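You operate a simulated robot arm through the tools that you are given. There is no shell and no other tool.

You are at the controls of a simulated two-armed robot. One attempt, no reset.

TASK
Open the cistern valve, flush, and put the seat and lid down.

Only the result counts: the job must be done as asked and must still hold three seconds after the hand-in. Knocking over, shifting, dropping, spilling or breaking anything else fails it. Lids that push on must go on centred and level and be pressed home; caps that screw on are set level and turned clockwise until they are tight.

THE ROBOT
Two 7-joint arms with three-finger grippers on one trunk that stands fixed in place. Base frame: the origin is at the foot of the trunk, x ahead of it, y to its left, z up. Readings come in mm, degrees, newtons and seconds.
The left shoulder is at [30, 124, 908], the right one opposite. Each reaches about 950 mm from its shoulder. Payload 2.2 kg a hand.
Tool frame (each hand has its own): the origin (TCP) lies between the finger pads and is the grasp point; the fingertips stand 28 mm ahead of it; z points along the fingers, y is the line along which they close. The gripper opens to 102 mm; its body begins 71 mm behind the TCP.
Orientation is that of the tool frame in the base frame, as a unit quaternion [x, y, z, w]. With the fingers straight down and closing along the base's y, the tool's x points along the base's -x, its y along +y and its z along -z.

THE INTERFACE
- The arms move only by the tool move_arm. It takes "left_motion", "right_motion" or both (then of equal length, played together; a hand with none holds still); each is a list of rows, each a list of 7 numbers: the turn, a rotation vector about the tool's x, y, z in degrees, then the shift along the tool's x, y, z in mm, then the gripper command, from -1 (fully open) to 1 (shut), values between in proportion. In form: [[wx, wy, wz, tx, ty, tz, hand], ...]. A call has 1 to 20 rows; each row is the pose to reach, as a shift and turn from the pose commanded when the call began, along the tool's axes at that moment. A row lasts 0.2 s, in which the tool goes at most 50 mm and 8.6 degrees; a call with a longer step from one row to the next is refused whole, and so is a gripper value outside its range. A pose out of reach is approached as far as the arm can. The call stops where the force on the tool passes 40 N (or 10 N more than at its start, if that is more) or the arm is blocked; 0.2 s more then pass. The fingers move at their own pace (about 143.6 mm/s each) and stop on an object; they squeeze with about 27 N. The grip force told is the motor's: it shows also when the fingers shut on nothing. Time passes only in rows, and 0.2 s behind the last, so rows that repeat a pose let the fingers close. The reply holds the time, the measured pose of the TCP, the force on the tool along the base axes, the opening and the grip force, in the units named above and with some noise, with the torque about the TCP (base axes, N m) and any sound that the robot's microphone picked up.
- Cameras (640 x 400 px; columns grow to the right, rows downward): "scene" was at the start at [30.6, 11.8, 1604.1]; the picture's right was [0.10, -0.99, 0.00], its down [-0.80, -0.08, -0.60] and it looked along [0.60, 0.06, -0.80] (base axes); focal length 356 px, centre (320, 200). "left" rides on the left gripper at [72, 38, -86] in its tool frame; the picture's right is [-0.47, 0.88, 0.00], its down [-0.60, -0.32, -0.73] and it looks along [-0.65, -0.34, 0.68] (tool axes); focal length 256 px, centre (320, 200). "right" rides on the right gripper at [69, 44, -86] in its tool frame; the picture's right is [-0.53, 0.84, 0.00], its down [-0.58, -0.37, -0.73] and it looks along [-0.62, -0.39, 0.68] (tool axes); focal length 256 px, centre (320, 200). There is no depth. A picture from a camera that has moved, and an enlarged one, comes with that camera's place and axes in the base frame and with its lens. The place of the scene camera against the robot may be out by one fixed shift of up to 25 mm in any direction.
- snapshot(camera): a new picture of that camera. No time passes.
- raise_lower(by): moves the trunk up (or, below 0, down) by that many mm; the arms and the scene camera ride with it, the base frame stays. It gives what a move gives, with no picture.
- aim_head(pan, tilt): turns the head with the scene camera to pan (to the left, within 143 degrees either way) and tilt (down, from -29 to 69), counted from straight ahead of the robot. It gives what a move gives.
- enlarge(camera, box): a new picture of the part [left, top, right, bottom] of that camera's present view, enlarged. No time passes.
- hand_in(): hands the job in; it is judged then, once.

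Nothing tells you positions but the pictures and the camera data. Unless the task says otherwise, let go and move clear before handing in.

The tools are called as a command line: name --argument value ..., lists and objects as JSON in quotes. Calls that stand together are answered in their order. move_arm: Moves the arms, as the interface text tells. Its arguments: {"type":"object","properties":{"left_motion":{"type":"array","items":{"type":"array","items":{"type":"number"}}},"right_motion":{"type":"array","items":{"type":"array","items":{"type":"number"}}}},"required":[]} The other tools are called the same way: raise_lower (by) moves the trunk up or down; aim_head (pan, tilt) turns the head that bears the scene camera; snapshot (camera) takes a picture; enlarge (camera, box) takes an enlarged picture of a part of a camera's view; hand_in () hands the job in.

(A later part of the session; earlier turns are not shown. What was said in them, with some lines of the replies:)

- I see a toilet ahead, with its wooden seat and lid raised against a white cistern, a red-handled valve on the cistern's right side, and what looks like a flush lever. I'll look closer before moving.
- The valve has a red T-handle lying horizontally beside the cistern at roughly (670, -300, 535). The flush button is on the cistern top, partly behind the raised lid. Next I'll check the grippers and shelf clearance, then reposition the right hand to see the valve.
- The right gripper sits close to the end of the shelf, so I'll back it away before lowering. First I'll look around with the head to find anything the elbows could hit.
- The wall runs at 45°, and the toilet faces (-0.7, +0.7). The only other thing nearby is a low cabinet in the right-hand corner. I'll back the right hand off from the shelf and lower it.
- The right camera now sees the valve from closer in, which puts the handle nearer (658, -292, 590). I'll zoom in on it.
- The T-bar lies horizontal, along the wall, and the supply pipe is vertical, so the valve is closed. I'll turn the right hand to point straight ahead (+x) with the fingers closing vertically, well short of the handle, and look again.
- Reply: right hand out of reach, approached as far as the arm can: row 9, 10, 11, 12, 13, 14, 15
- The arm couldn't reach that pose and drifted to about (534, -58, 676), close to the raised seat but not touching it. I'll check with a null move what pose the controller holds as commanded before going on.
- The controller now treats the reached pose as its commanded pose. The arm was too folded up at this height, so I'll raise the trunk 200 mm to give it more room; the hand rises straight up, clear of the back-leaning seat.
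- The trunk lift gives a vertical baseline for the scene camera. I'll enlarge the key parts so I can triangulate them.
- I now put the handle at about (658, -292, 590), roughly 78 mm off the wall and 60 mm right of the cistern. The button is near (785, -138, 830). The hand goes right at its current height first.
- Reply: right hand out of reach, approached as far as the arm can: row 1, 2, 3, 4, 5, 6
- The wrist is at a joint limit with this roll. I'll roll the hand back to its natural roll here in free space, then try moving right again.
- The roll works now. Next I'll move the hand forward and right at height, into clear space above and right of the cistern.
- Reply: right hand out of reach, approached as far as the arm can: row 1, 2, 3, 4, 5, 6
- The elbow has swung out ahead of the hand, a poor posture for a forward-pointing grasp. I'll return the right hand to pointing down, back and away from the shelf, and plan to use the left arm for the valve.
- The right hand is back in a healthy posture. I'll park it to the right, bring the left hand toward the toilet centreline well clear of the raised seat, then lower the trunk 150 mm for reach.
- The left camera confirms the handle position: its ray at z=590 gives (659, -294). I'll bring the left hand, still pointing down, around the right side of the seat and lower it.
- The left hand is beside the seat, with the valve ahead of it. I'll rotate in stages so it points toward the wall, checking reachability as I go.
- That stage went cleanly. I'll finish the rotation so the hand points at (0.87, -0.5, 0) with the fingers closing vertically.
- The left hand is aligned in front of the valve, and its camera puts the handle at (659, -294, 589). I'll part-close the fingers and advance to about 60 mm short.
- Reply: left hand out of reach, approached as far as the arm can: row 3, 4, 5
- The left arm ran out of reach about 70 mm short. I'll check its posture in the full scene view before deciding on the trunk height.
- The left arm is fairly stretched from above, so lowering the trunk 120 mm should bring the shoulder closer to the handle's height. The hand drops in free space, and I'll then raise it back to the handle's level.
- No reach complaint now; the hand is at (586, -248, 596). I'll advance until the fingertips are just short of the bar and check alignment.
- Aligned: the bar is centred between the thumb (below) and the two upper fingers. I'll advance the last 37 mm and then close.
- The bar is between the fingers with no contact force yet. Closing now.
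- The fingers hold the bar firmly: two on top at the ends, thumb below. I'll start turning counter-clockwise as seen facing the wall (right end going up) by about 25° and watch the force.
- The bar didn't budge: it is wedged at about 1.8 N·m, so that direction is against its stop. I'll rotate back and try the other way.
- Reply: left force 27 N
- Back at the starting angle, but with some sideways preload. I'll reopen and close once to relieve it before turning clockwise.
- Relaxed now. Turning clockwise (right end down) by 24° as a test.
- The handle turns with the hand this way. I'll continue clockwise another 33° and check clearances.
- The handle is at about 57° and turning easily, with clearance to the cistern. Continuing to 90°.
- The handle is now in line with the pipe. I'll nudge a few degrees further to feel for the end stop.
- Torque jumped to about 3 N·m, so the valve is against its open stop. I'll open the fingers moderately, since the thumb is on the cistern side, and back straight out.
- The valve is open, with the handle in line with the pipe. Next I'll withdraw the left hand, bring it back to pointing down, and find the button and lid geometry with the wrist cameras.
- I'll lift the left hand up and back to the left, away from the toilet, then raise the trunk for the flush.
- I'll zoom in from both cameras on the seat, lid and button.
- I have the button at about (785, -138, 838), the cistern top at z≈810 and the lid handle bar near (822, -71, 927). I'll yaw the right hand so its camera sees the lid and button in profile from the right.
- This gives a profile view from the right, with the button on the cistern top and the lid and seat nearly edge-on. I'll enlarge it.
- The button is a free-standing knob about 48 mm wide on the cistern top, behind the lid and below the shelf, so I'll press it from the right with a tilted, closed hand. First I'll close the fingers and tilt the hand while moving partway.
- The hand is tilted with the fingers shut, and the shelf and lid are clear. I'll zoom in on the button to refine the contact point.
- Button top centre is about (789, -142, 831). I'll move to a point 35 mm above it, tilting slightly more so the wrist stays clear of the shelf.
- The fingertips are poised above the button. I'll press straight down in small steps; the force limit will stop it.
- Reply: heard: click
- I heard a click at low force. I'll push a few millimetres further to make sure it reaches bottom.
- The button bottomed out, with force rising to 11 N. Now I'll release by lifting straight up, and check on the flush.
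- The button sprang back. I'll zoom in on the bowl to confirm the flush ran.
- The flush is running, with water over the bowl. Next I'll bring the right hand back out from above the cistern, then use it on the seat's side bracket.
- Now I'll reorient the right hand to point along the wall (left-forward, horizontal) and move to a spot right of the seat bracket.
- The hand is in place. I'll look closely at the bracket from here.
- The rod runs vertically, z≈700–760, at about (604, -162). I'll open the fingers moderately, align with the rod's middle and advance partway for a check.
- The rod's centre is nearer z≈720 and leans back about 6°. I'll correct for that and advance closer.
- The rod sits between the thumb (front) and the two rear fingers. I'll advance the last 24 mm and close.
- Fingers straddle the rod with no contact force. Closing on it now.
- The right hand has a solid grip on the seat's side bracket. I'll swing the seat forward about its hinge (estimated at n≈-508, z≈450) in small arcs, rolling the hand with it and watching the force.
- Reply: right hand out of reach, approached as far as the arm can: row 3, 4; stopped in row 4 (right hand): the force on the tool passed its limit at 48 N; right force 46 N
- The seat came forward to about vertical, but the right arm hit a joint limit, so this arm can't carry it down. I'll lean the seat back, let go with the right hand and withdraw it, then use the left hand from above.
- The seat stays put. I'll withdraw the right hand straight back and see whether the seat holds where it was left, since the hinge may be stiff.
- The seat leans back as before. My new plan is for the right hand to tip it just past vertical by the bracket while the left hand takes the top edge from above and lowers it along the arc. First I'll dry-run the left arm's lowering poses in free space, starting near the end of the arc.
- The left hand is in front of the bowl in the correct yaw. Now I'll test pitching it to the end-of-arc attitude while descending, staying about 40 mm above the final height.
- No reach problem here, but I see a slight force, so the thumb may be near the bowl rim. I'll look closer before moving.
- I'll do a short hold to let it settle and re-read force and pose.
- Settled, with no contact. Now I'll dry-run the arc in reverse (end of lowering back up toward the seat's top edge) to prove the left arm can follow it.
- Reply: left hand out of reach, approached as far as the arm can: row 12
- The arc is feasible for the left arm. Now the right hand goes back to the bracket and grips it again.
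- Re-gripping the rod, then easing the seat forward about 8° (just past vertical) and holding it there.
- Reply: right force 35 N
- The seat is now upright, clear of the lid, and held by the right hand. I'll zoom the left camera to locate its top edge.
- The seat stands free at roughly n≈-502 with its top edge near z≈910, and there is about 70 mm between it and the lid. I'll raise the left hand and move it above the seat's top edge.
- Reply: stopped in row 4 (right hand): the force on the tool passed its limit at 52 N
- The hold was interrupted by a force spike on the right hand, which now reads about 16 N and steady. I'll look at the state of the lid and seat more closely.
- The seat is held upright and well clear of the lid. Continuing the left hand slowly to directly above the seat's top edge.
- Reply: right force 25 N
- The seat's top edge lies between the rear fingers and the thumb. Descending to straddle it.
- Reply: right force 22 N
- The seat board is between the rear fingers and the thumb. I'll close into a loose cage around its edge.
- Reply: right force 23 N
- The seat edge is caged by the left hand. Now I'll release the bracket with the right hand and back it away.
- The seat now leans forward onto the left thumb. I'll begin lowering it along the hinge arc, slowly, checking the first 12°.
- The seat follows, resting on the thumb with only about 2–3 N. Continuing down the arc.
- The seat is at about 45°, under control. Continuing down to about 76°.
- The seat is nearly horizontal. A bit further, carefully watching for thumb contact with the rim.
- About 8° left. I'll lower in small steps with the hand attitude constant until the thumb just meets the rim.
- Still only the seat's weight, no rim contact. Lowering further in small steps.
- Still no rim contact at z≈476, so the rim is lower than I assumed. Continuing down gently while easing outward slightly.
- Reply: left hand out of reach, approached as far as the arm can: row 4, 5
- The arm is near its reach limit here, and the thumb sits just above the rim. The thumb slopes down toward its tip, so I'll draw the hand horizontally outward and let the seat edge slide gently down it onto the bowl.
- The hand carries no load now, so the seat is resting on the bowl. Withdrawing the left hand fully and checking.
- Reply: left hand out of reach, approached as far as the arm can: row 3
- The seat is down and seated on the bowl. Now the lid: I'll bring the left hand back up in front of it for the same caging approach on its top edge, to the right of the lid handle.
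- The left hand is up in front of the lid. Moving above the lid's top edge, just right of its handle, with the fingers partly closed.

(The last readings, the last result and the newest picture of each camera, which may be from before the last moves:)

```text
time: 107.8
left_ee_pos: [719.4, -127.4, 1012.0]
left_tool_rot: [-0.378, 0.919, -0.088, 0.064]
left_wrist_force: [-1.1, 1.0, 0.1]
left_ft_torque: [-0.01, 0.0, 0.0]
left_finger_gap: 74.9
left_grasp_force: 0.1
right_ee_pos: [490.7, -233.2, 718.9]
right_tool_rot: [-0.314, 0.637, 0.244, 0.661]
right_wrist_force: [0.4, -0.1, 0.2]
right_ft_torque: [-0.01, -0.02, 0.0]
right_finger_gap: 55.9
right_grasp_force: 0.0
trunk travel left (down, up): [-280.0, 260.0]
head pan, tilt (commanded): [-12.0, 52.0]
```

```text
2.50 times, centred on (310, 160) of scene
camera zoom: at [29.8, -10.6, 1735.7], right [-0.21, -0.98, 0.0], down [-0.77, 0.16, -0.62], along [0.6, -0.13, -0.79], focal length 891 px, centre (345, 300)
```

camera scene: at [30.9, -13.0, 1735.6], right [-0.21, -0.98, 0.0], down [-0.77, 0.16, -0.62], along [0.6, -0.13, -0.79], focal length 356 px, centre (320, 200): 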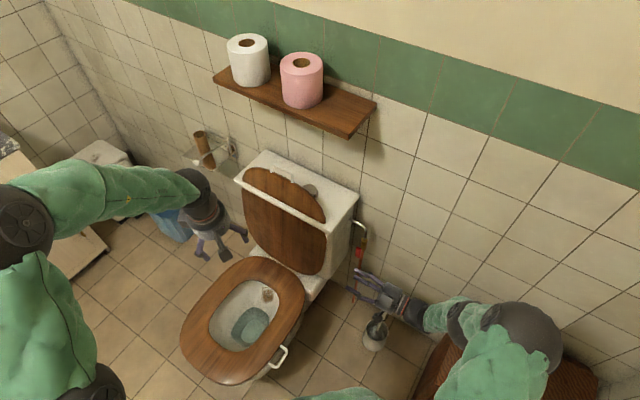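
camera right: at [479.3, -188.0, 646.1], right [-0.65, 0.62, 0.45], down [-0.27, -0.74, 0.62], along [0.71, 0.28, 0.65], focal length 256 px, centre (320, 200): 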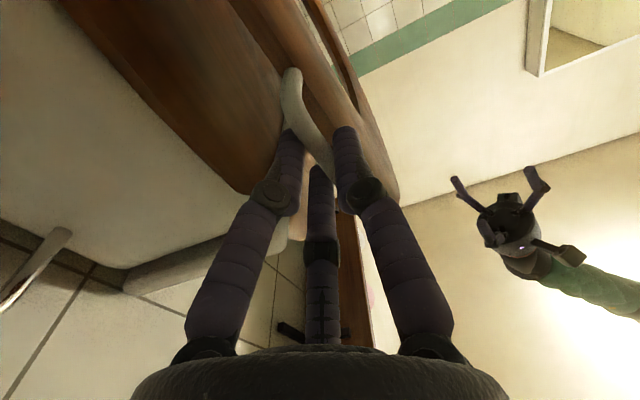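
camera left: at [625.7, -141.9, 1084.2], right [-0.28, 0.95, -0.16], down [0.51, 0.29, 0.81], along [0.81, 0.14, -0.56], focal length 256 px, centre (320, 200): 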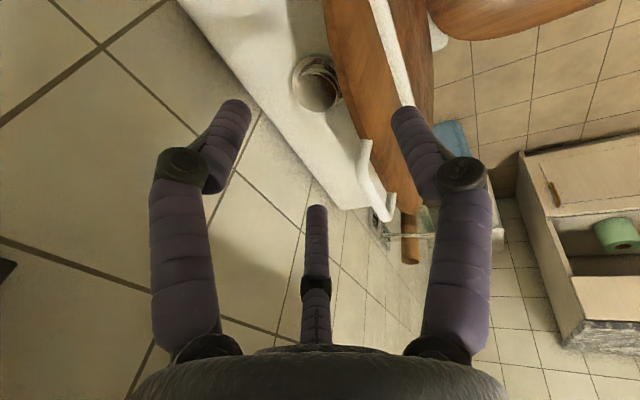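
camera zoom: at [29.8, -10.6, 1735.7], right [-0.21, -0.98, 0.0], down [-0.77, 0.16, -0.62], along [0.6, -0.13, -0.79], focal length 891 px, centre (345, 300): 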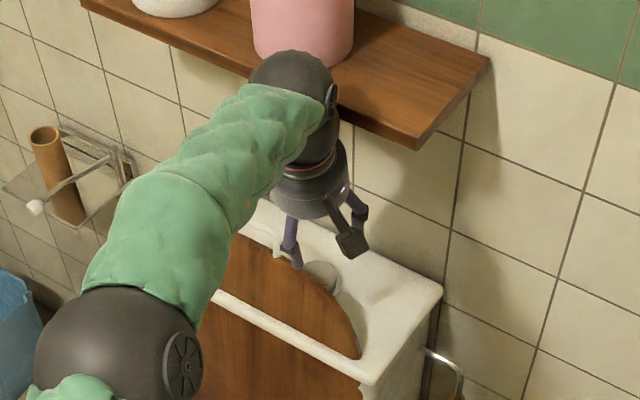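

The geometry lines up: lid edge between the rear fingers and thumb, handle just to the left. Descending around the lid's edge.

move_arm --left_motion '[[0, 0, 0, 6.5, 3.4, 15.6, -0.47], [0, 0, 0, 7.6, 6.7, 31.2, -0.47], [0, 0, 0, 8.4, 10.1, 46.9, -0.47], [0, 0, 0, 9.3, 13.5, 62.5, -0.47], [0, 0, 0, 10.1, 16.8, 78.1, -0.47], [0, 0, 0, 10.9, 20.2, 93.7, -0.47], [0, 0, 0, 10.9, 20.2, 93.7, -0.47]]'

snapshot --camera "left"

enlarge --camera "scene" --box '[220, 100, 380, 240]'

```text
time: 109.4
left_ee_pos: [715.3, -130.1, 911.1]
left_tool_rot: [-0.379, 0.919, -0.087, 0.064]
left_wrist_force: [0.9, 0.0, 0.1]
left_ft_torque: [0.01, -0.04, 0.02]
left_finger_gap: 75.0
left_grasp_force: 0.1
right_ee_pos: [491.4, -234.2, 720.5]
right_tool_rot: [-0.315, 0.637, 0.243, 0.661]
right_wrist_force: [-0.4, 1.2, -1.1]
right_ft_torque: [0.01, -0.01, 0.0]
right_finger_gap: 56.0
right_grasp_force: 0.1
trunk travel left (down, up): [-280.0, 260.0]
head pan, tilt (commanded): [-12.0, 52.0]
```

```text
taken
camera left: at [622.6, -144.9, 984.5], right [-0.28, 0.95, -0.16], down [0.51, 0.29, 0.81], along [0.81, 0.14, -0.56], focal length 256 px, centre (320, 200)
```

left: 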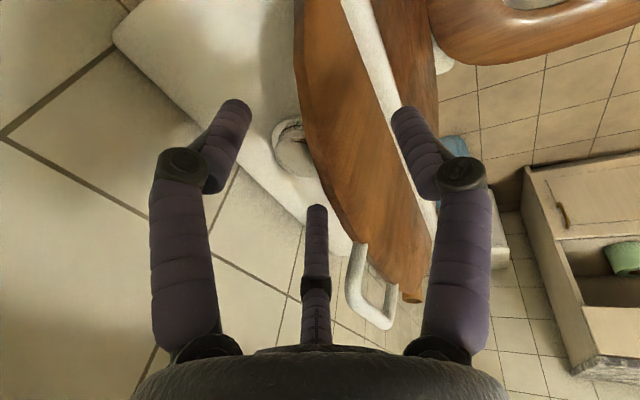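

```text
2.86 times, centred on (300, 170) of scene
camera zoom: at [30.4, -11.6, 1735.7], right [-0.21, -0.98, 0.0], down [-0.77, 0.16, -0.62], along [0.6, -0.13, -0.79], focal length 1018 px, centre (377, 286)
```

zoom: 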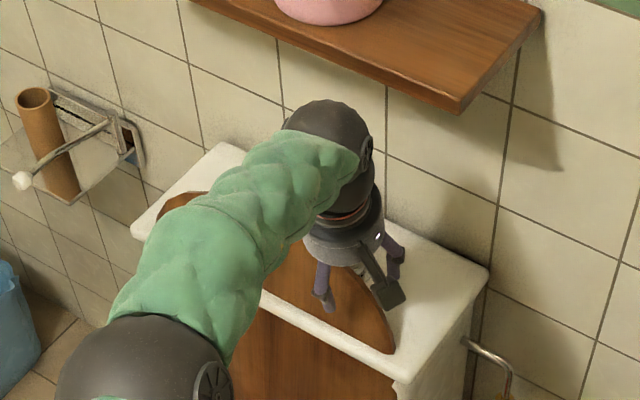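

The lid edge is between finger and thumb. I'll close to a loose cage and pull the lid forward gently.

move_arm --left_motion '[[0, 0, 0, 0, 0, 0, -0.35], [0, 0, 0, 0, 0, 0, -0.22], [0, 0, 0, 0, 0, 0, -0.22]]'

snapshot --camera "left"

```text
time: 110.2
left_ee_pos: [716.8, -129.6, 910.9]
left_tool_rot: [-0.379, 0.919, -0.088, 0.064]
left_wrist_force: [-0.8, 0.1, -0.3]
left_ft_torque: [-0.02, -0.02, 0.03]
left_finger_gap: 61.9
left_grasp_force: 0.0
right_ee_pos: [490.4, -234.0, 720.4]
right_tool_rot: [-0.315, 0.637, 0.243, 0.661]
right_wrist_force: [0.5, -0.6, -0.1]
right_ft_torque: [0.03, 0.02, 0.0]
right_finger_gap: 56.0
right_grasp_force: 0.1
trunk travel left (down, up): [-280.0, 260.0]
head pan, tilt (commanded): [-12.0, 52.0]
```

```text
taken
camera left: at [622.6, -144.9, 984.7], right [-0.28, 0.95, -0.16], down [0.51, 0.29, 0.81], along [0.81, 0.14, -0.56], focal length 256 px, centre (320, 200)
```

left: 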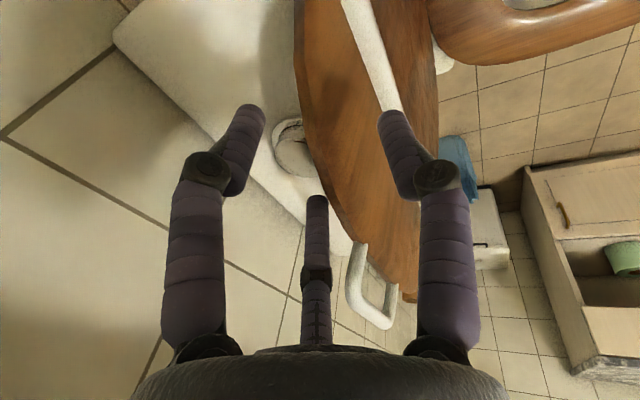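

Caged. Pulling the lid forward in small steps and watching the force.

move_arm --left_motion '[[0, 0, 0, -0.2, 12, -5.5, -0.22], [0, 0, 0, -0.4, 24, -11, -0.22], [0, 0, 0, -0.4, 36.5, -16.7, -0.22], [0, 0, 0, -0.5, 61.9, -22.7, -0.22], [0, 0, 0, -0.5, 87.3, -28.6, -0.22]]'

snapshot --camera "left"

snapshot --camera "scene"

```text
time: 111.4
left_ee_pos: [650.7, -67.5, 921.7]
left_tool_rot: [-0.379, 0.919, -0.087, 0.065]
left_wrist_force: [0.0, -0.8, 1.4]
left_ft_torque: [-0.04, -0.05, -0.05]
left_finger_gap: 62.3
left_grasp_force: 0.1
right_ee_pos: [491.1, -233.8, 719.4]
right_tool_rot: [-0.314, 0.637, 0.244, 0.661]
right_wrist_force: [-0.3, -0.3, -0.3]
right_ft_torque: [0.0, -0.01, 0.01]
right_finger_gap: 56.2
right_grasp_force: 0.1
trunk travel left (down, up): [-280.0, 260.0]
head pan, tilt (commanded): [-12.0, 52.0]
```

```text
taken
camera left: at [557.7, -82.2, 995.9], right [-0.28, 0.95, -0.16], down [0.51, 0.29, 0.81], along [0.82, 0.14, -0.56], focal length 256 px, centre (320, 200)
```

left: 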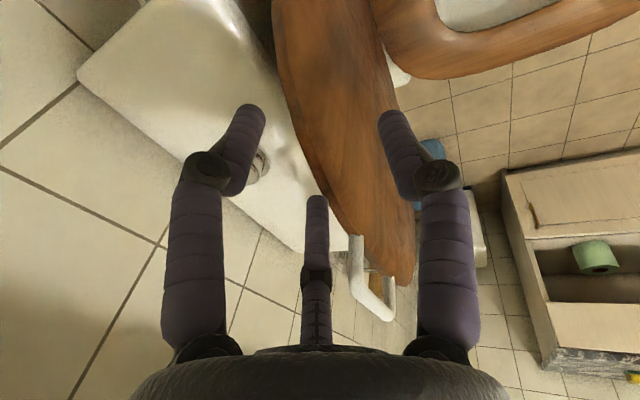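

```text
taken
camera scene: at [29.9, -11.0, 1735.7], right [-0.21, -0.98, 0.0], down [-0.77, 0.16, -0.62], along [0.6, -0.13, -0.79], focal length 356 px, centre (320, 200)
```

scene: 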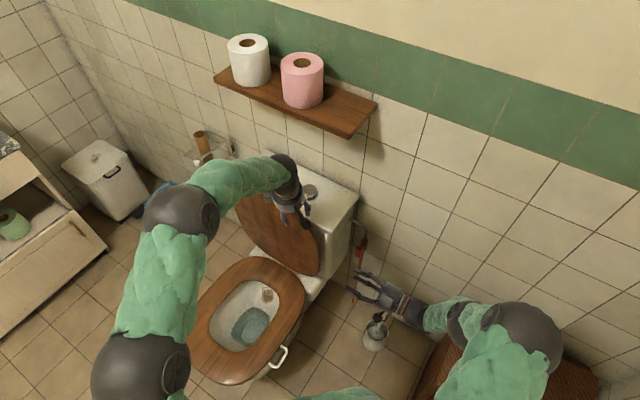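

The lid comes forward freely with the hand. Continuing slowly through vertical, so it settles onto the thumb.

move_arm --left_motion '[[0, 0, 0, 0.1, 17, -2.2, -0.22], [0, 0, 0, 0.1, 34, -4.4, -0.22], [0, 0, 0, 0.2, 51.9, -6.5, -0.22], [0.4, 0, 0, 0.4, 69, -7, -0.22], [0.8, 0, 0, 0.5, 86, -7.5, -0.22], [1.2, 0, 0, 0.7, 103.8, -7.9, -0.22]]'

snapshot --camera "left"

snapshot --camera "scene"

```text
time: 112.8
left_ee_pos: [577.5, 6.1, 907.9]
left_tool_rot: [-0.378, 0.918, -0.097, 0.068]
left_wrist_force: [-1.0, -0.5, 0.5]
left_ft_torque: [0.01, 0.02, 0.02]
left_finger_gap: 62.4
left_grasp_force: 0.0
right_ee_pos: [490.0, -233.0, 719.3]
right_tool_rot: [-0.315, 0.636, 0.243, 0.661]
right_wrist_force: [-0.3, -0.7, -0.2]
right_ft_torque: [0.02, -0.07, 0.01]
right_finger_gap: 55.9
right_grasp_force: 0.0
trunk travel left (down, up): [-280.0, 260.0]
head pan, tilt (commanded): [-12.0, 52.0]
```

```text
taken
camera left: at [483.9, -7.0, 979.1], right [-0.28, 0.94, -0.18], down [0.5, 0.3, 0.81], along [0.82, 0.14, -0.55], focal length 256 px, centre (320, 200)
```

left: 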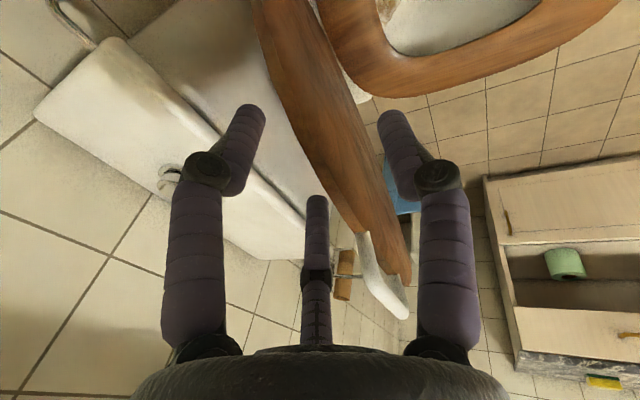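

```text
taken
camera scene: at [30.0, -11.0, 1735.7], right [-0.21, -0.98, 0.0], down [-0.77, 0.16, -0.62], along [0.6, -0.13, -0.79], focal length 356 px, centre (320, 200)
```

scene: 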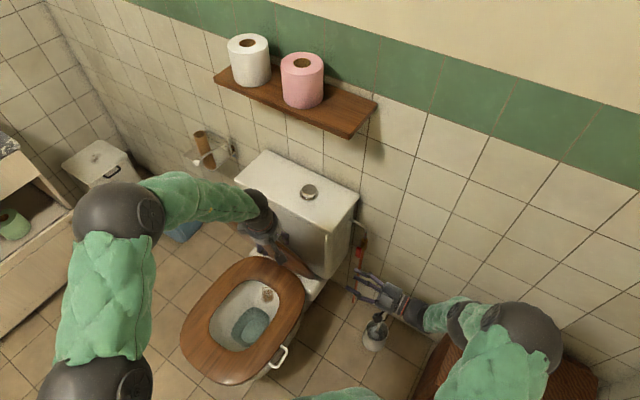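

The lid is past vertical and caged. Lowering it along its arc.

move_arm --left_motion '[[2, 0, 0, 0.3, 25.9, 1.5, -0.22], [4, 0, 0, 0.7, 51.7, 2.9, -0.22], [6, 0, 0, 1.2, 77.2, 7, -0.22], [7.9, 0, 0, 1.7, 102.6, 11.1, -0.22], [9.9, 0, 0, 2.3, 127.5, 17.8, -0.22], [11.9, 0, 0, 2.9, 152.4, 24.5, -0.22], [13.9, 0, 0, 3.6, 176.5, 33.9, -0.22], [15.9, 0, 0, 4.4, 200.5, 43.2, -0.22], [17.9, 0, 0, 5.3, 223.5, 55, -0.22], [19.8, 0, 0, 6.1, 246.5, 66.8, -0.22]]'

snapshot --camera "left"

snapshot --camera "scene"

```text
time: 115.0
left_ee_pos: [420.5, 163.9, 787.1]
left_tool_rot: [-0.362, 0.887, -0.253, 0.133]
left_wrist_force: [0.0, 0.6, -0.9]
left_ft_torque: [-0.01, 0.0, -0.02]
left_finger_gap: 62.3
left_grasp_force: 0.0
right_ee_pos: [490.3, -233.4, 720.2]
right_tool_rot: [-0.315, 0.637, 0.243, 0.661]
right_wrist_force: [-0.2, 0.4, -0.2]
right_ft_torque: [0.02, 0.03, 0.01]
right_finger_gap: 56.0
right_grasp_force: 0.1
trunk travel left (down, up): [-280.0, 260.0]
head pan, tilt (commanded): [-12.0, 52.0]
```

```text
taken
camera left: at [310.2, 167.8, 835.1], right [-0.18, 0.87, -0.46], down [0.3, 0.49, 0.82], along [0.94, 0.01, -0.35], focal length 256 px, centre (320, 200)
```

left: 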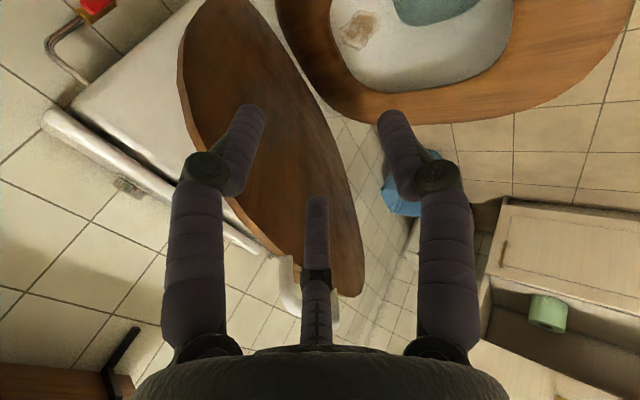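

```text
taken
camera scene: at [30.6, -11.0, 1735.7], right [-0.21, -0.98, 0.0], down [-0.77, 0.16, -0.62], along [0.6, -0.13, -0.79], focal length 356 px, centre (320, 200)
```

scene: 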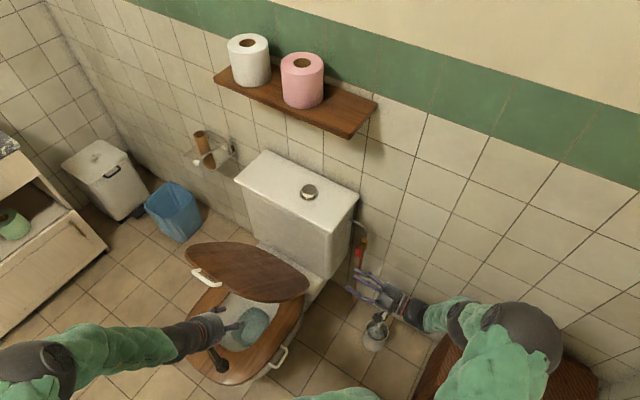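

The lid slipped out of the cage, and the hand is now in front of and below it. I'll hold a moment to see whether the lid stays or is sinking.

move_arm --left_motion '[[0, 0, 0, 0, 0, 0, -0.22]]'

snapshot --camera "left"

enlarge --camera "scene" --box '[140, 210, 340, 400]'

```text
time: 115.4
left_ee_pos: [419.4, 164.6, 786.5]
left_tool_rot: [-0.36, 0.888, -0.254, 0.132]
left_wrist_force: [0.1, -0.3, -0.1]
left_ft_torque: [-0.02, -0.03, 0.01]
left_finger_gap: 62.4
left_grasp_force: 0.0
right_ee_pos: [490.4, -233.5, 719.2]
right_tool_rot: [-0.315, 0.636, 0.243, 0.661]
right_wrist_force: [-0.8, 0.3, 0.4]
right_ft_torque: [0.01, -0.01, -0.03]
right_finger_gap: 55.9
right_grasp_force: 0.1
trunk travel left (down, up): [-280.0, 260.0]
head pan, tilt (commanded): [-12.0, 52.0]
```

```text
taken
camera left: at [310.0, 167.6, 835.1], right [-0.18, 0.87, -0.46], down [0.3, 0.49, 0.82], along [0.94, 0.01, -0.35], focal length 256 px, centre (320, 200)
```

left: 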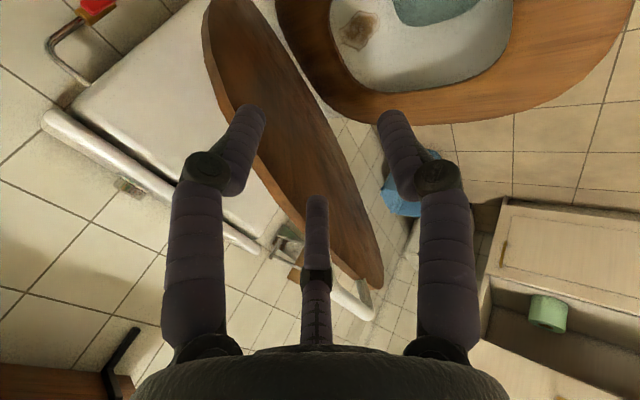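

```text
2.11 times, centred on (240, 305) of scene
camera zoom: at [30.5, -11.3, 1735.7], right [-0.21, -0.98, 0.0], down [-0.77, 0.16, -0.62], along [0.6, -0.13, -0.79], focal length 750 px, centre (488, -21)
```

zoom: 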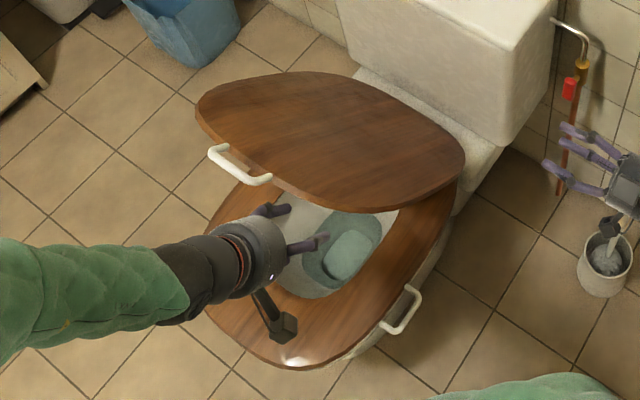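

The lid is sinking slowly on its own, like a damped soft-close hinge, and the hand is just in front of it. I'll move the hand out ahead of it, beyond the lid's arc, so it can settle.

move_arm --left_motion '[[3, 0, 0, -8.4, 43.3, 11.5, -0.22], [6, 0, 0, -16.8, 86.6, 23, -0.22], [9, 0, 0, -25.1, 129.9, 34.4, -0.22], [12, 0, 0, -33.5, 173.2, 45.9, -0.22], [15, 0, 0, -41.9, 216.4, 57.4, -0.22], [18, 0, 0, -50.3, 259.7, 68.9, -0.22], [21, 0, 0, -58.6, 303, 80.3, -0.22], [24, 0, 0, -67, 346.3, 91.8, -0.22]]'

snapshot --camera "left"

snapshot --camera "scene"

```text
time: 117.2
left_ee_pos: [303.7, 392.0, 521.7]
left_tool_rot: [-0.325, 0.816, -0.432, 0.205]
left_wrist_force: [-0.7, 0.7, 0.4]
left_ft_torque: [-0.02, 0.0, -0.05]
left_finger_gap: 62.3
left_grasp_force: 0.0
right_ee_pos: [490.9, -234.8, 720.0]
right_tool_rot: [-0.314, 0.637, 0.243, 0.661]
right_wrist_force: [-0.1, -0.5, 0.3]
right_ft_torque: [0.02, 0.0, 0.01]
right_finger_gap: 56.1
right_grasp_force: 0.2
trunk travel left (down, up): [-280.0, 260.0]
head pan, tilt (commanded): [-12.0, 52.0]
```

```text
taken
camera left: at [186.9, 404.8, 533.3], right [0.01, 0.7, -0.72], down [0.09, 0.71, 0.69], along [1.0, -0.07, -0.05], focal length 256 px, centre (320, 200)
```

left: 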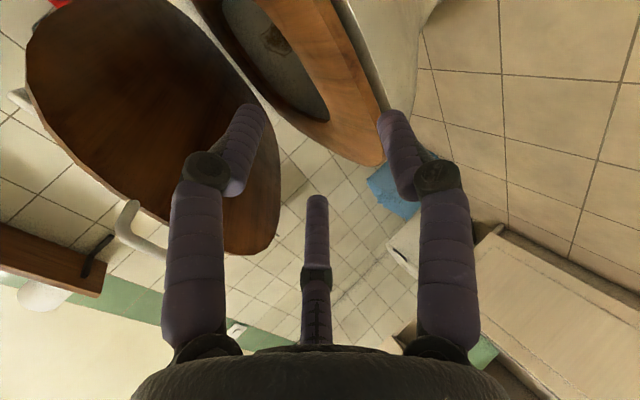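

```text
taken
camera scene: at [30.1, -10.7, 1735.7], right [-0.21, -0.98, 0.0], down [-0.77, 0.16, -0.62], along [0.6, -0.13, -0.79], focal length 356 px, centre (320, 200)
```

scene: 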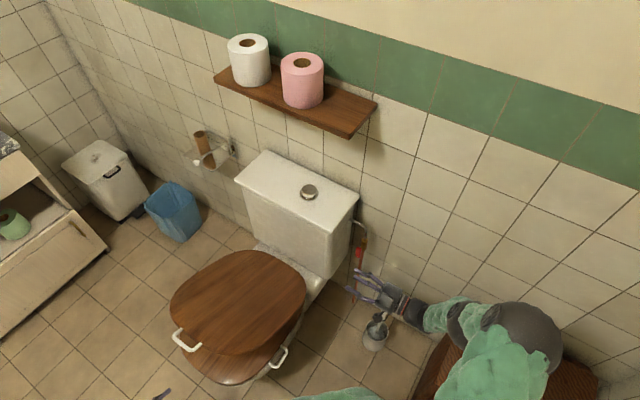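

The hand is clear, and the lid keeps sinking slowly. I'll wait while it settles.

move_arm --left_motion '[[0, 0, 0, 0, 0, 0, -0.22], [0, 0, 0, 0, 0, 0, -0.22], [0, 0, 0, 0, 0, 0, -0.22], [0, 0, 0, 0, 0, 0, -0.22], [0, 0, 0, 0, 0, 0, -0.22], [0, 0, 0, 0, 0, 0, -0.22], [0, 0, 0, 0, 0, 0, -0.22], [0, 0, 0, 0, 0, 0, -0.22]]'

snapshot --camera "left"

snapshot --camera "scene"

```text
time: 119.0
left_ee_pos: [306.1, 389.8, 521.6]
left_tool_rot: [-0.325, 0.816, -0.432, 0.205]
left_wrist_force: [0.5, -0.2, -0.4]
left_ft_torque: [-0.02, 0.0, 0.02]
left_finger_gap: 62.3
left_grasp_force: 0.1
right_ee_pos: [490.8, -234.3, 719.6]
right_tool_rot: [-0.314, 0.637, 0.243, 0.661]
right_wrist_force: [0.3, -0.2, 0.6]
right_ft_torque: [-0.02, 0.01, 0.02]
right_finger_gap: 55.9
right_grasp_force: 0.0
trunk travel left (down, up): [-280.0, 260.0]
head pan, tilt (commanded): [-12.0, 52.0]
```

```text
taken
camera left: at [187.2, 404.1, 533.7], right [0.01, 0.7, -0.72], down [0.09, 0.71, 0.69], along [1.0, -0.07, -0.05], focal length 256 px, centre (320, 200)
```

left: 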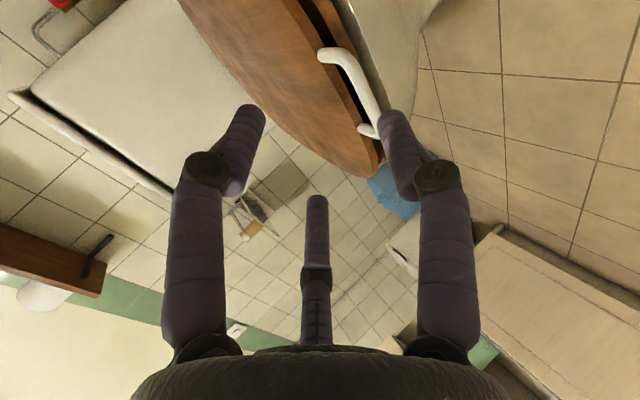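

```text
taken
camera scene: at [30.4, -11.3, 1735.7], right [-0.21, -0.98, 0.0], down [-0.77, 0.16, -0.62], along [0.6, -0.13, -0.79], focal length 356 px, centre (320, 200)
```

scene: 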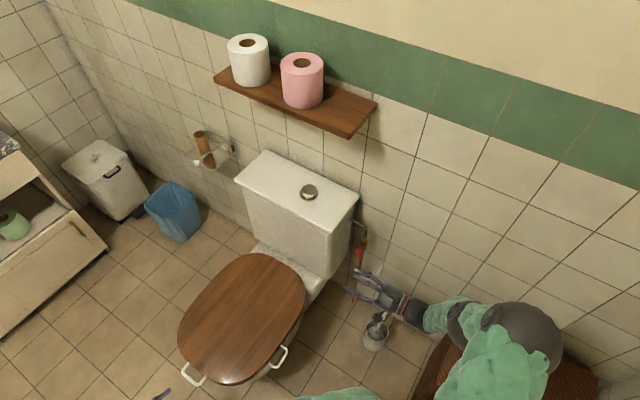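

The lid looks fully down. I'll verify the lid, seat, valve and surroundings close up.

enlarge --camera "scene" --box '[150, 230, 340, 400]'

enlarge --camera "left" --box '[180, 0, 480, 220]'

enlarge --camera "scene" --box '[290, 190, 430, 370]'

```text
2.35 times, centred on (245, 315) of scene
camera zoom: at [30.4, -11.3, 1735.7], right [-0.21, -0.98, 0.0], down [-0.77, 0.16, -0.62], along [0.6, -0.13, -0.79], focal length 839 px, centre (496, -71)
```

zoom: 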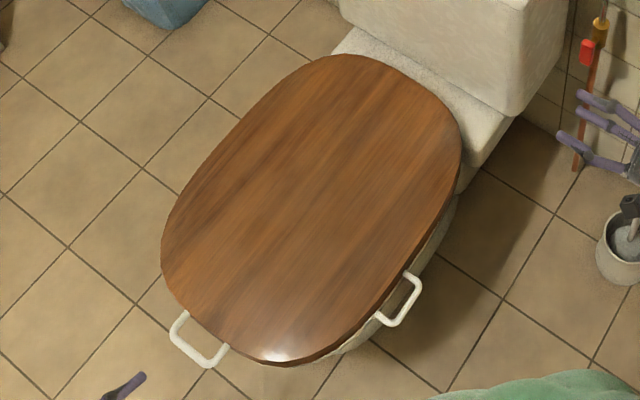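

```text
1.82 times, centred on (330, 110) of left
camera zoom: at [187.2, 404.1, 533.7], right [0.01, 0.7, -0.72], down [0.09, 0.71, 0.69], along [1.0, -0.07, -0.05], focal length 465 px, centre (302, 364)
```

zoom: 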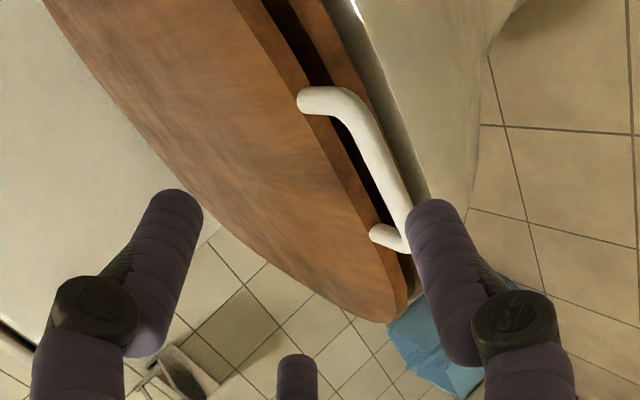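

```text
2.22 times, centred on (360, 280) of scene
camera zoom: at [30.4, -11.3, 1735.7], right [-0.21, -0.98, 0.0], down [-0.77, 0.16, -0.62], along [0.6, -0.13, -0.79], focal length 792 px, centre (231, 22)
```

zoom: 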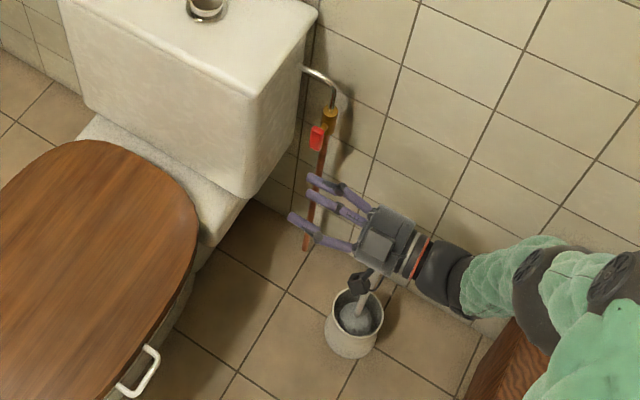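

I see a thin dark gap between the lid and seat at the front. I'll wait a bit more to check whether it is still closing or already at rest.

move_arm --left_motion '[[0, 0, 0, 0, 0, 0, -0.22], [0, 0, 0, 0, 0, 0, -0.22], [0, 0, 0, 0, 0, 0, -0.22], [0, 0, 0, 0, 0, 0, -0.22], [0, 0, 0, 0, 0, 0, -0.22], [0, 0, 0, 0, 0, 0, -0.22], [0, 0, 0, 0, 0, 0, -0.22], [0, 0, 0, 0, 0, 0, -0.22]]'

enlarge --camera "left" --box '[180, 0, 480, 220]'

enlarge --camera "scene" --box '[150, 230, 340, 400]'

```text
time: 120.8
left_ee_pos: [304.5, 388.5, 522.2]
left_tool_rot: [-0.325, 0.816, -0.432, 0.205]
left_wrist_force: [-0.4, 0.3, 0.0]
left_ft_torque: [0.0, -0.03, -0.02]
left_finger_gap: 62.4
left_grasp_force: 0.1
right_ee_pos: [490.6, -233.9, 719.9]
right_tool_rot: [-0.314, 0.637, 0.243, 0.661]
right_wrist_force: [-0.5, -0.2, 0.1]
right_ft_torque: [0.0, -0.01, 0.01]
right_finger_gap: 56.2
right_grasp_force: 0.1
trunk travel left (down, up): [-280.0, 260.0]
head pan, tilt (commanded): [-12.0, 52.0]
```

```text
1.82 times, centred on (330, 110) of left
camera zoom: at [187.2, 404.1, 533.7], right [0.01, 0.7, -0.72], down [0.09, 0.71, 0.69], along [1.0, -0.07, -0.05], focal length 465 px, centre (302, 364)
```

zoom: 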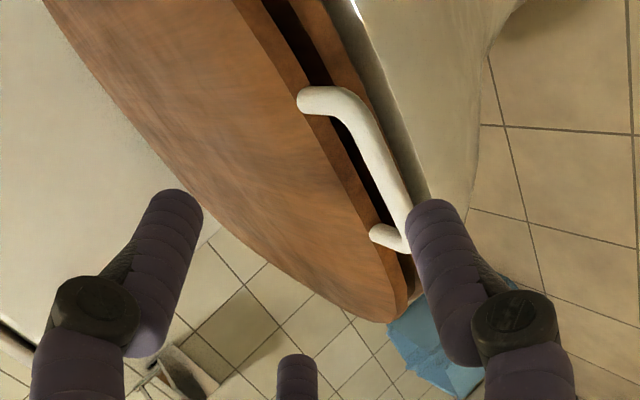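

```text
2.35 times, centred on (245, 315) of scene
camera zoom: at [30.4, -11.4, 1735.7], right [-0.21, -0.98, 0.0], down [-0.77, 0.16, -0.62], along [0.6, -0.13, -0.79], focal length 839 px, centre (496, -71)
```

zoom: 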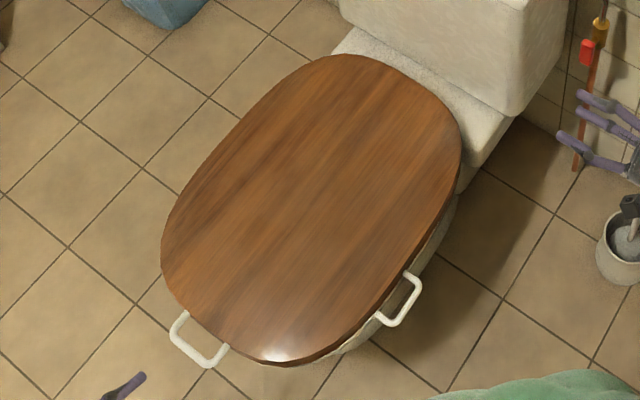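

Everything is at rest. To make sure the lid and seat are fully home, I'll press lightly on the lid's front with closed fingers from above; first I'll position the hand over it.

move_arm --left_motion '[[0, 0, 0, 0, -37.7, -24.5, 0.3], [0, 0, 0, -4.5, -75.5, -49, 1], [-5.4, 0, 0, -9.5, -89.7, -27.2, 1], [-10.8, 0, 0, -14.5, -103.8, -5.4, 1], [-16.2, 0, 0, -19.5, -118, 16.4, 1], [-21.6, 0, 0, -24.5, -132.1, 38.2, 1], [-27, 0, 0, -29.5, -146.3, 60, 1], [-27, 0, 0, -29.5, -146.3, 60, 1]]'

snapshot --camera "left"

snapshot --camera "scene"

```text
time: 122.6
left_ee_pos: [413.7, 320.2, 616.7]
left_tool_rot: [-0.364, 0.895, -0.23, 0.122]
left_wrist_force: [-0.6, 0.3, -0.5]
left_ft_torque: [-0.01, 0.0, 0.02]
left_finger_gap: 2.2
left_grasp_force: 27.2
right_ee_pos: [490.7, -233.0, 720.4]
right_tool_rot: [-0.314, 0.637, 0.243, 0.661]
right_wrist_force: [0.5, -0.2, -0.3]
right_ft_torque: [0.03, 0.0, 0.05]
right_finger_gap: 56.0
right_grasp_force: 0.1
trunk travel left (down, up): [-280.0, 260.0]
head pan, tilt (commanded): [-12.0, 52.0]
```

```text
taken
camera left: at [305.8, 319.4, 668.4], right [-0.2, 0.89, -0.42], down [0.33, 0.46, 0.82], along [0.92, 0.03, -0.39], focal length 256 px, centre (320, 200)
```

left: 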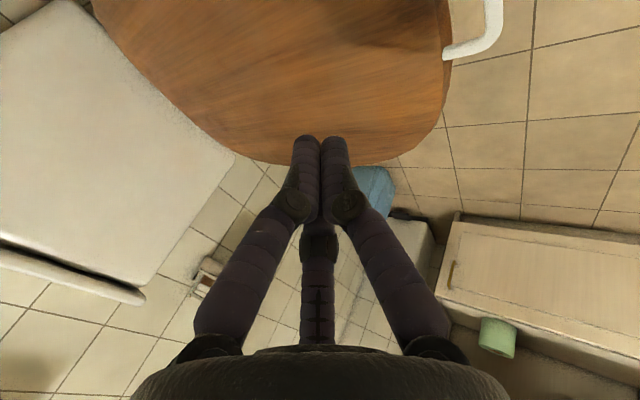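

```text
taken
camera scene: at [30.1, -11.0, 1735.7], right [-0.21, -0.98, 0.0], down [-0.77, 0.16, -0.62], along [0.6, -0.13, -0.79], focal length 356 px, centre (320, 200)
```

scene: 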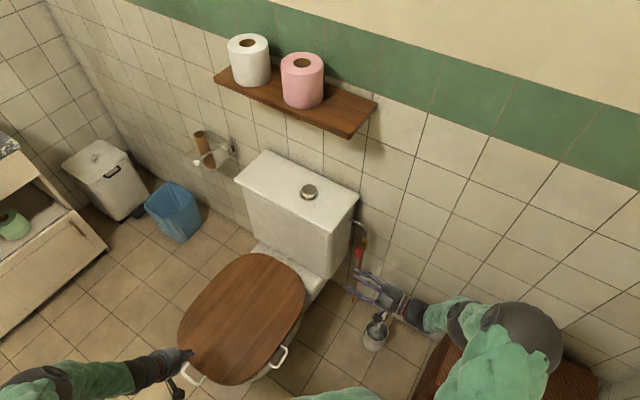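

Hand is above the lid's front. Lowering gently until it touches and presses lightly.

move_arm --left_motion '[[0, 0, 0, 1.5, 15, 26, 1], [0, 0, 0, 3, 30, 52, 1], [0, 0, 0, 4.5, 45, 78, 1], [0, 0, 0, 5, 50, 86.6, 1], [0, 0, 0, 5.5, 55, 95.3, 1], [0, 0, 0, 6, 60, 103.9, 1]]'

snapshot --camera "left"

```text
time: 124.0
left_ee_pos: [417.5, 318.3, 493.5]
left_tool_rot: [-0.364, 0.894, -0.23, 0.123]
left_wrist_force: [0.0, 0.9, 0.0]
left_ft_torque: [0.02, -0.02, -0.01]
left_finger_gap: 2.1
left_grasp_force: 27.1
right_ee_pos: [490.6, -234.7, 719.7]
right_tool_rot: [-0.315, 0.636, 0.244, 0.661]
right_wrist_force: [0.2, -0.7, -1.2]
right_ft_torque: [0.0, 0.02, -0.03]
right_finger_gap: 56.0
right_grasp_force: 0.0
trunk travel left (down, up): [-280.0, 260.0]
head pan, tilt (commanded): [-12.0, 52.0]
```

```text
taken
camera left: at [310.7, 318.0, 546.4], right [-0.2, 0.89, -0.42], down [0.33, 0.46, 0.82], along [0.92, 0.03, -0.39], focal length 256 px, centre (320, 200)
```

left: 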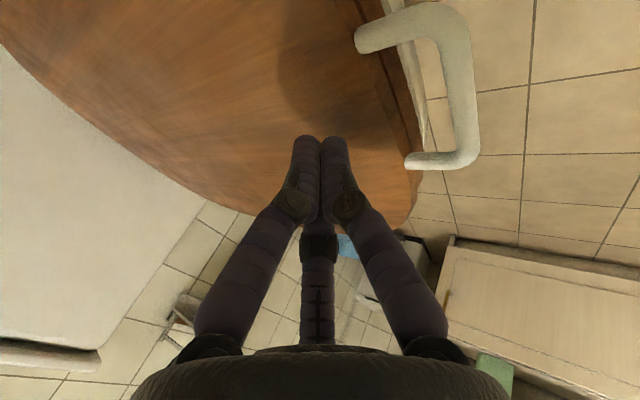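

No contact yet; continuing down a little further.

move_arm --left_motion '[[0, 0, 0, 0.4, 4, 6.9, 1], [0, 0, 0, 0.8, 8, 13.9, 1], [0, 0, 0, 1.2, 12, 20.8, 1], [0, 0, 0, 1.6, 16, 27.7, 1]]'

snapshot --camera "left"

```text
time: 125.0
left_ee_pos: [416.7, 316.1, 469.9]
left_tool_rot: [-0.364, 0.893, -0.233, 0.124]
left_wrist_force: [-12.8, 0.7, 25.9]
left_ft_torque: [0.05, 0.36, -0.06]
left_finger_gap: 1.8
left_grasp_force: 27.0
right_ee_pos: [489.0, -233.2, 720.6]
right_tool_rot: [-0.314, 0.637, 0.243, 0.661]
right_wrist_force: [1.0, -0.2, -0.1]
right_ft_torque: [-0.03, -0.01, 0.0]
right_finger_gap: 55.9
right_grasp_force: 0.0
trunk travel left (down, up): [-280.0, 260.0]
head pan, tilt (commanded): [-12.0, 52.0]
stopped in row 4 (left hand): the force on the tool passed its limit at 52 N (the readings are from after the stop); the commanded pose is now the measured one
```

```text
taken
camera left: at [308.5, 318.2, 522.3], right [-0.2, 0.88, -0.42], down [0.33, 0.47, 0.82], along [0.92, 0.02, -0.38], focal length 256 px, centre (320, 200)
```

left: 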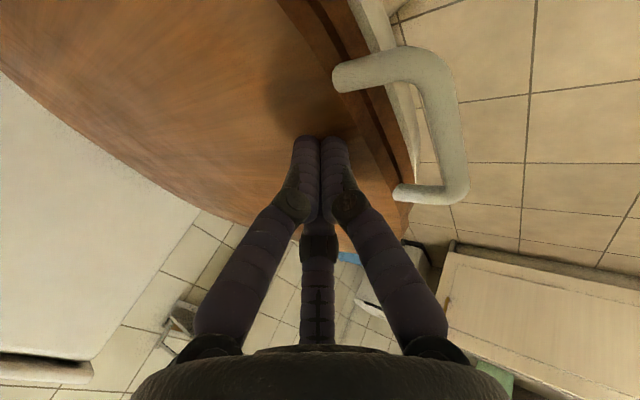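

The lid is rigid under about 26 N, so it is fully home. Lifting the hand off and moving both arms clear.

move_arm --left_motion '[[0, 0, 0, 0, -10, -17.3, 1], [0, 0, 0, 0, -30, -52, 1], [0, 0, 0, 0, -50, -86.6, 1], [0, 0, 0, 0, -70, -121.2, 1], [0, 0, 0, 0, -90, -155.9, 1]]' --right_motion '[[0, 0, 0, 0, 0, -15, -0.1], [0, 0, 0, 0, 0, -30, -0.1], [0, 0, 0, 0, 0, -45, -0.1], [0, 0, 0, 0, 0, -60, -0.1], [0, 0, 0, 0, 0, -60, -0.1]]'

snapshot --camera "scene"

snapshot --camera "left"

snapshot --camera "right"

```text
time: 126.2
left_ee_pos: [405.1, 312.6, 650.2]
left_tool_rot: [-0.363, 0.894, -0.231, 0.123]
left_wrist_force: [0.2, -0.5, 0.4]
left_ft_torque: [0.0, -0.05, 0.02]
left_finger_gap: 2.1
left_grasp_force: 26.7
right_ee_pos: [450.8, -277.1, 719.5]
right_tool_rot: [-0.314, 0.637, 0.243, 0.661]
right_wrist_force: [-0.1, 0.7, -0.3]
right_ft_torque: [0.01, -0.01, -0.05]
right_finger_gap: 56.3
right_grasp_force: 0.1
trunk travel left (down, up): [-280.0, 260.0]
head pan, tilt (commanded): [-12.0, 52.0]
```

```text
taken
camera scene: at [29.7, -12.0, 1735.7], right [-0.21, -0.98, 0.0], down [-0.77, 0.16, -0.62], along [0.6, -0.13, -0.79], focal length 356 px, centre (320, 200)
```

scene: 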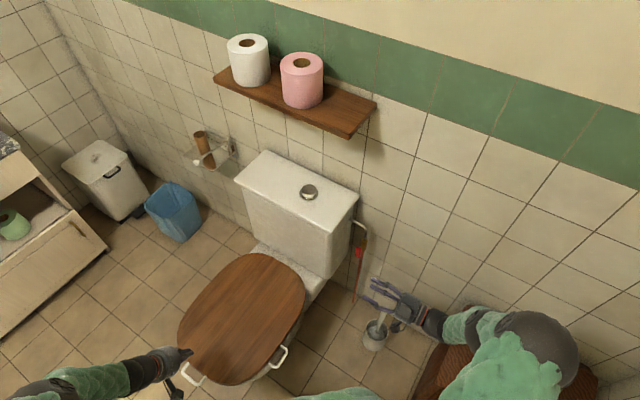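

```text
taken
camera left: at [296.9, 312.5, 702.0], right [-0.2, 0.88, -0.42], down [0.33, 0.47, 0.82], along [0.92, 0.02, -0.38], focal length 256 px, centre (320, 200)
```

left: 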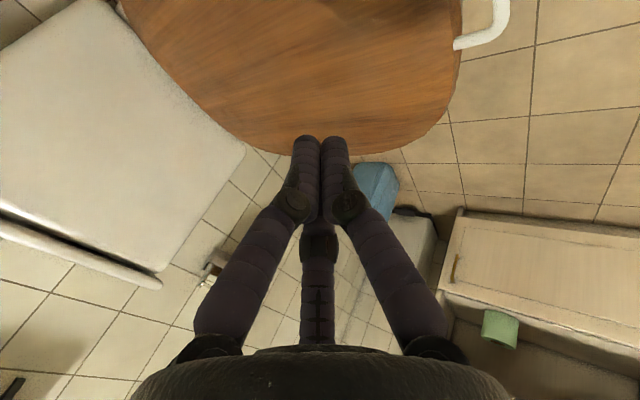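

```text
taken
camera right: at [363.2, -315.0, 646.4], right [-0.65, 0.62, 0.44], down [-0.28, -0.73, 0.62], along [0.71, 0.28, 0.65], focal length 256 px, centre (320, 200)
```

right: 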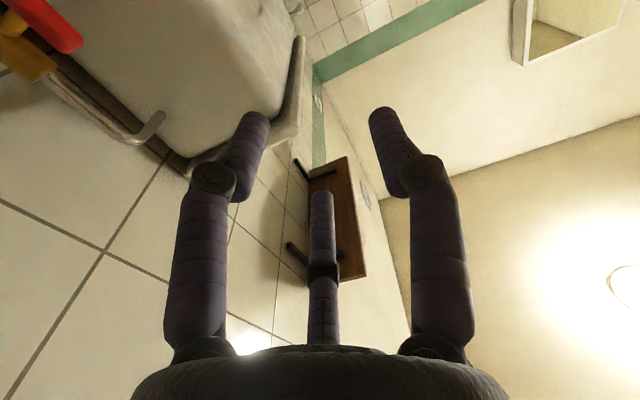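

Both hands are clear. I'll do a last check on the brush holder, valve and toilet.

enlarge --camera "scene" --box '[320, 210, 460, 370]'

enlarge --camera "scene" --box '[150, 130, 370, 400]'

```text
2.50 times, centred on (390, 290) of scene
camera zoom: at [29.7, -12.0, 1735.7], right [-0.21, -0.98, 0.0], down [-0.77, 0.16, -0.62], along [0.6, -0.13, -0.79], focal length 891 px, centre (145, -25)
```

zoom: 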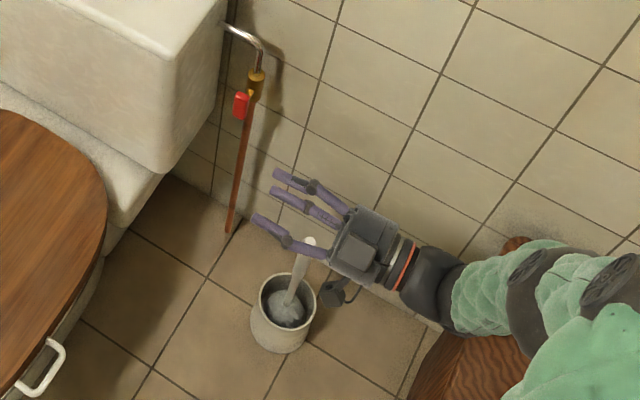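

```text
1.48 times, centred on (260, 265) of scene
camera zoom: at [29.7, -12.0, 1735.7], right [-0.21, -0.98, 0.0], down [-0.77, 0.16, -0.62], along [0.6, -0.13, -0.79], focal length 528 px, centre (409, 104)
```

zoom: 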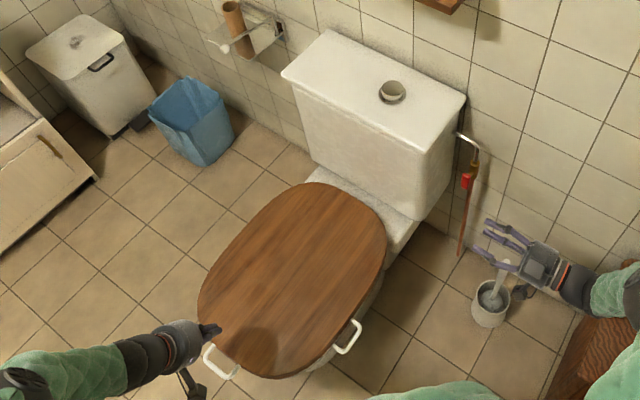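

The valve handle is in line with its pipe, the flush has run, and the seat and lid are down. The brush holder and everything else are undisturbed, and both hands are clear and holding nothing. Handing in.

hand_in

```text
The job is handed in.
```

The cistern valve is open, the toilet is flushed, and the seat and lid are both down. The job is handed in, but the reply gave no verdict.

- **Valve:** I turned the handle a quarter turn clockwise until it met its stop. It now lines up with the supply pipe.
- **Flush:** I pressed the button until it clicked and bottomed out. Water ran through the bowl, and the button sprang back up.
- **Seat:** I lowered it by hand most of the way, and it slid the last few centimetres off the fingers onto the bowl.
- **Lid:** I pulled it past upright, but it slipped out of the fingers partway down. It then sank slowly on its own, as if the hinge were damped. I pressed on the front afterwards and it was solid. A thin gap shows between lid and seat, but it did not change when pressed.

In the last pictures nothing else had moved, including the toilet brush and its holder. Both hands were clear of the toilet and holding nothing.
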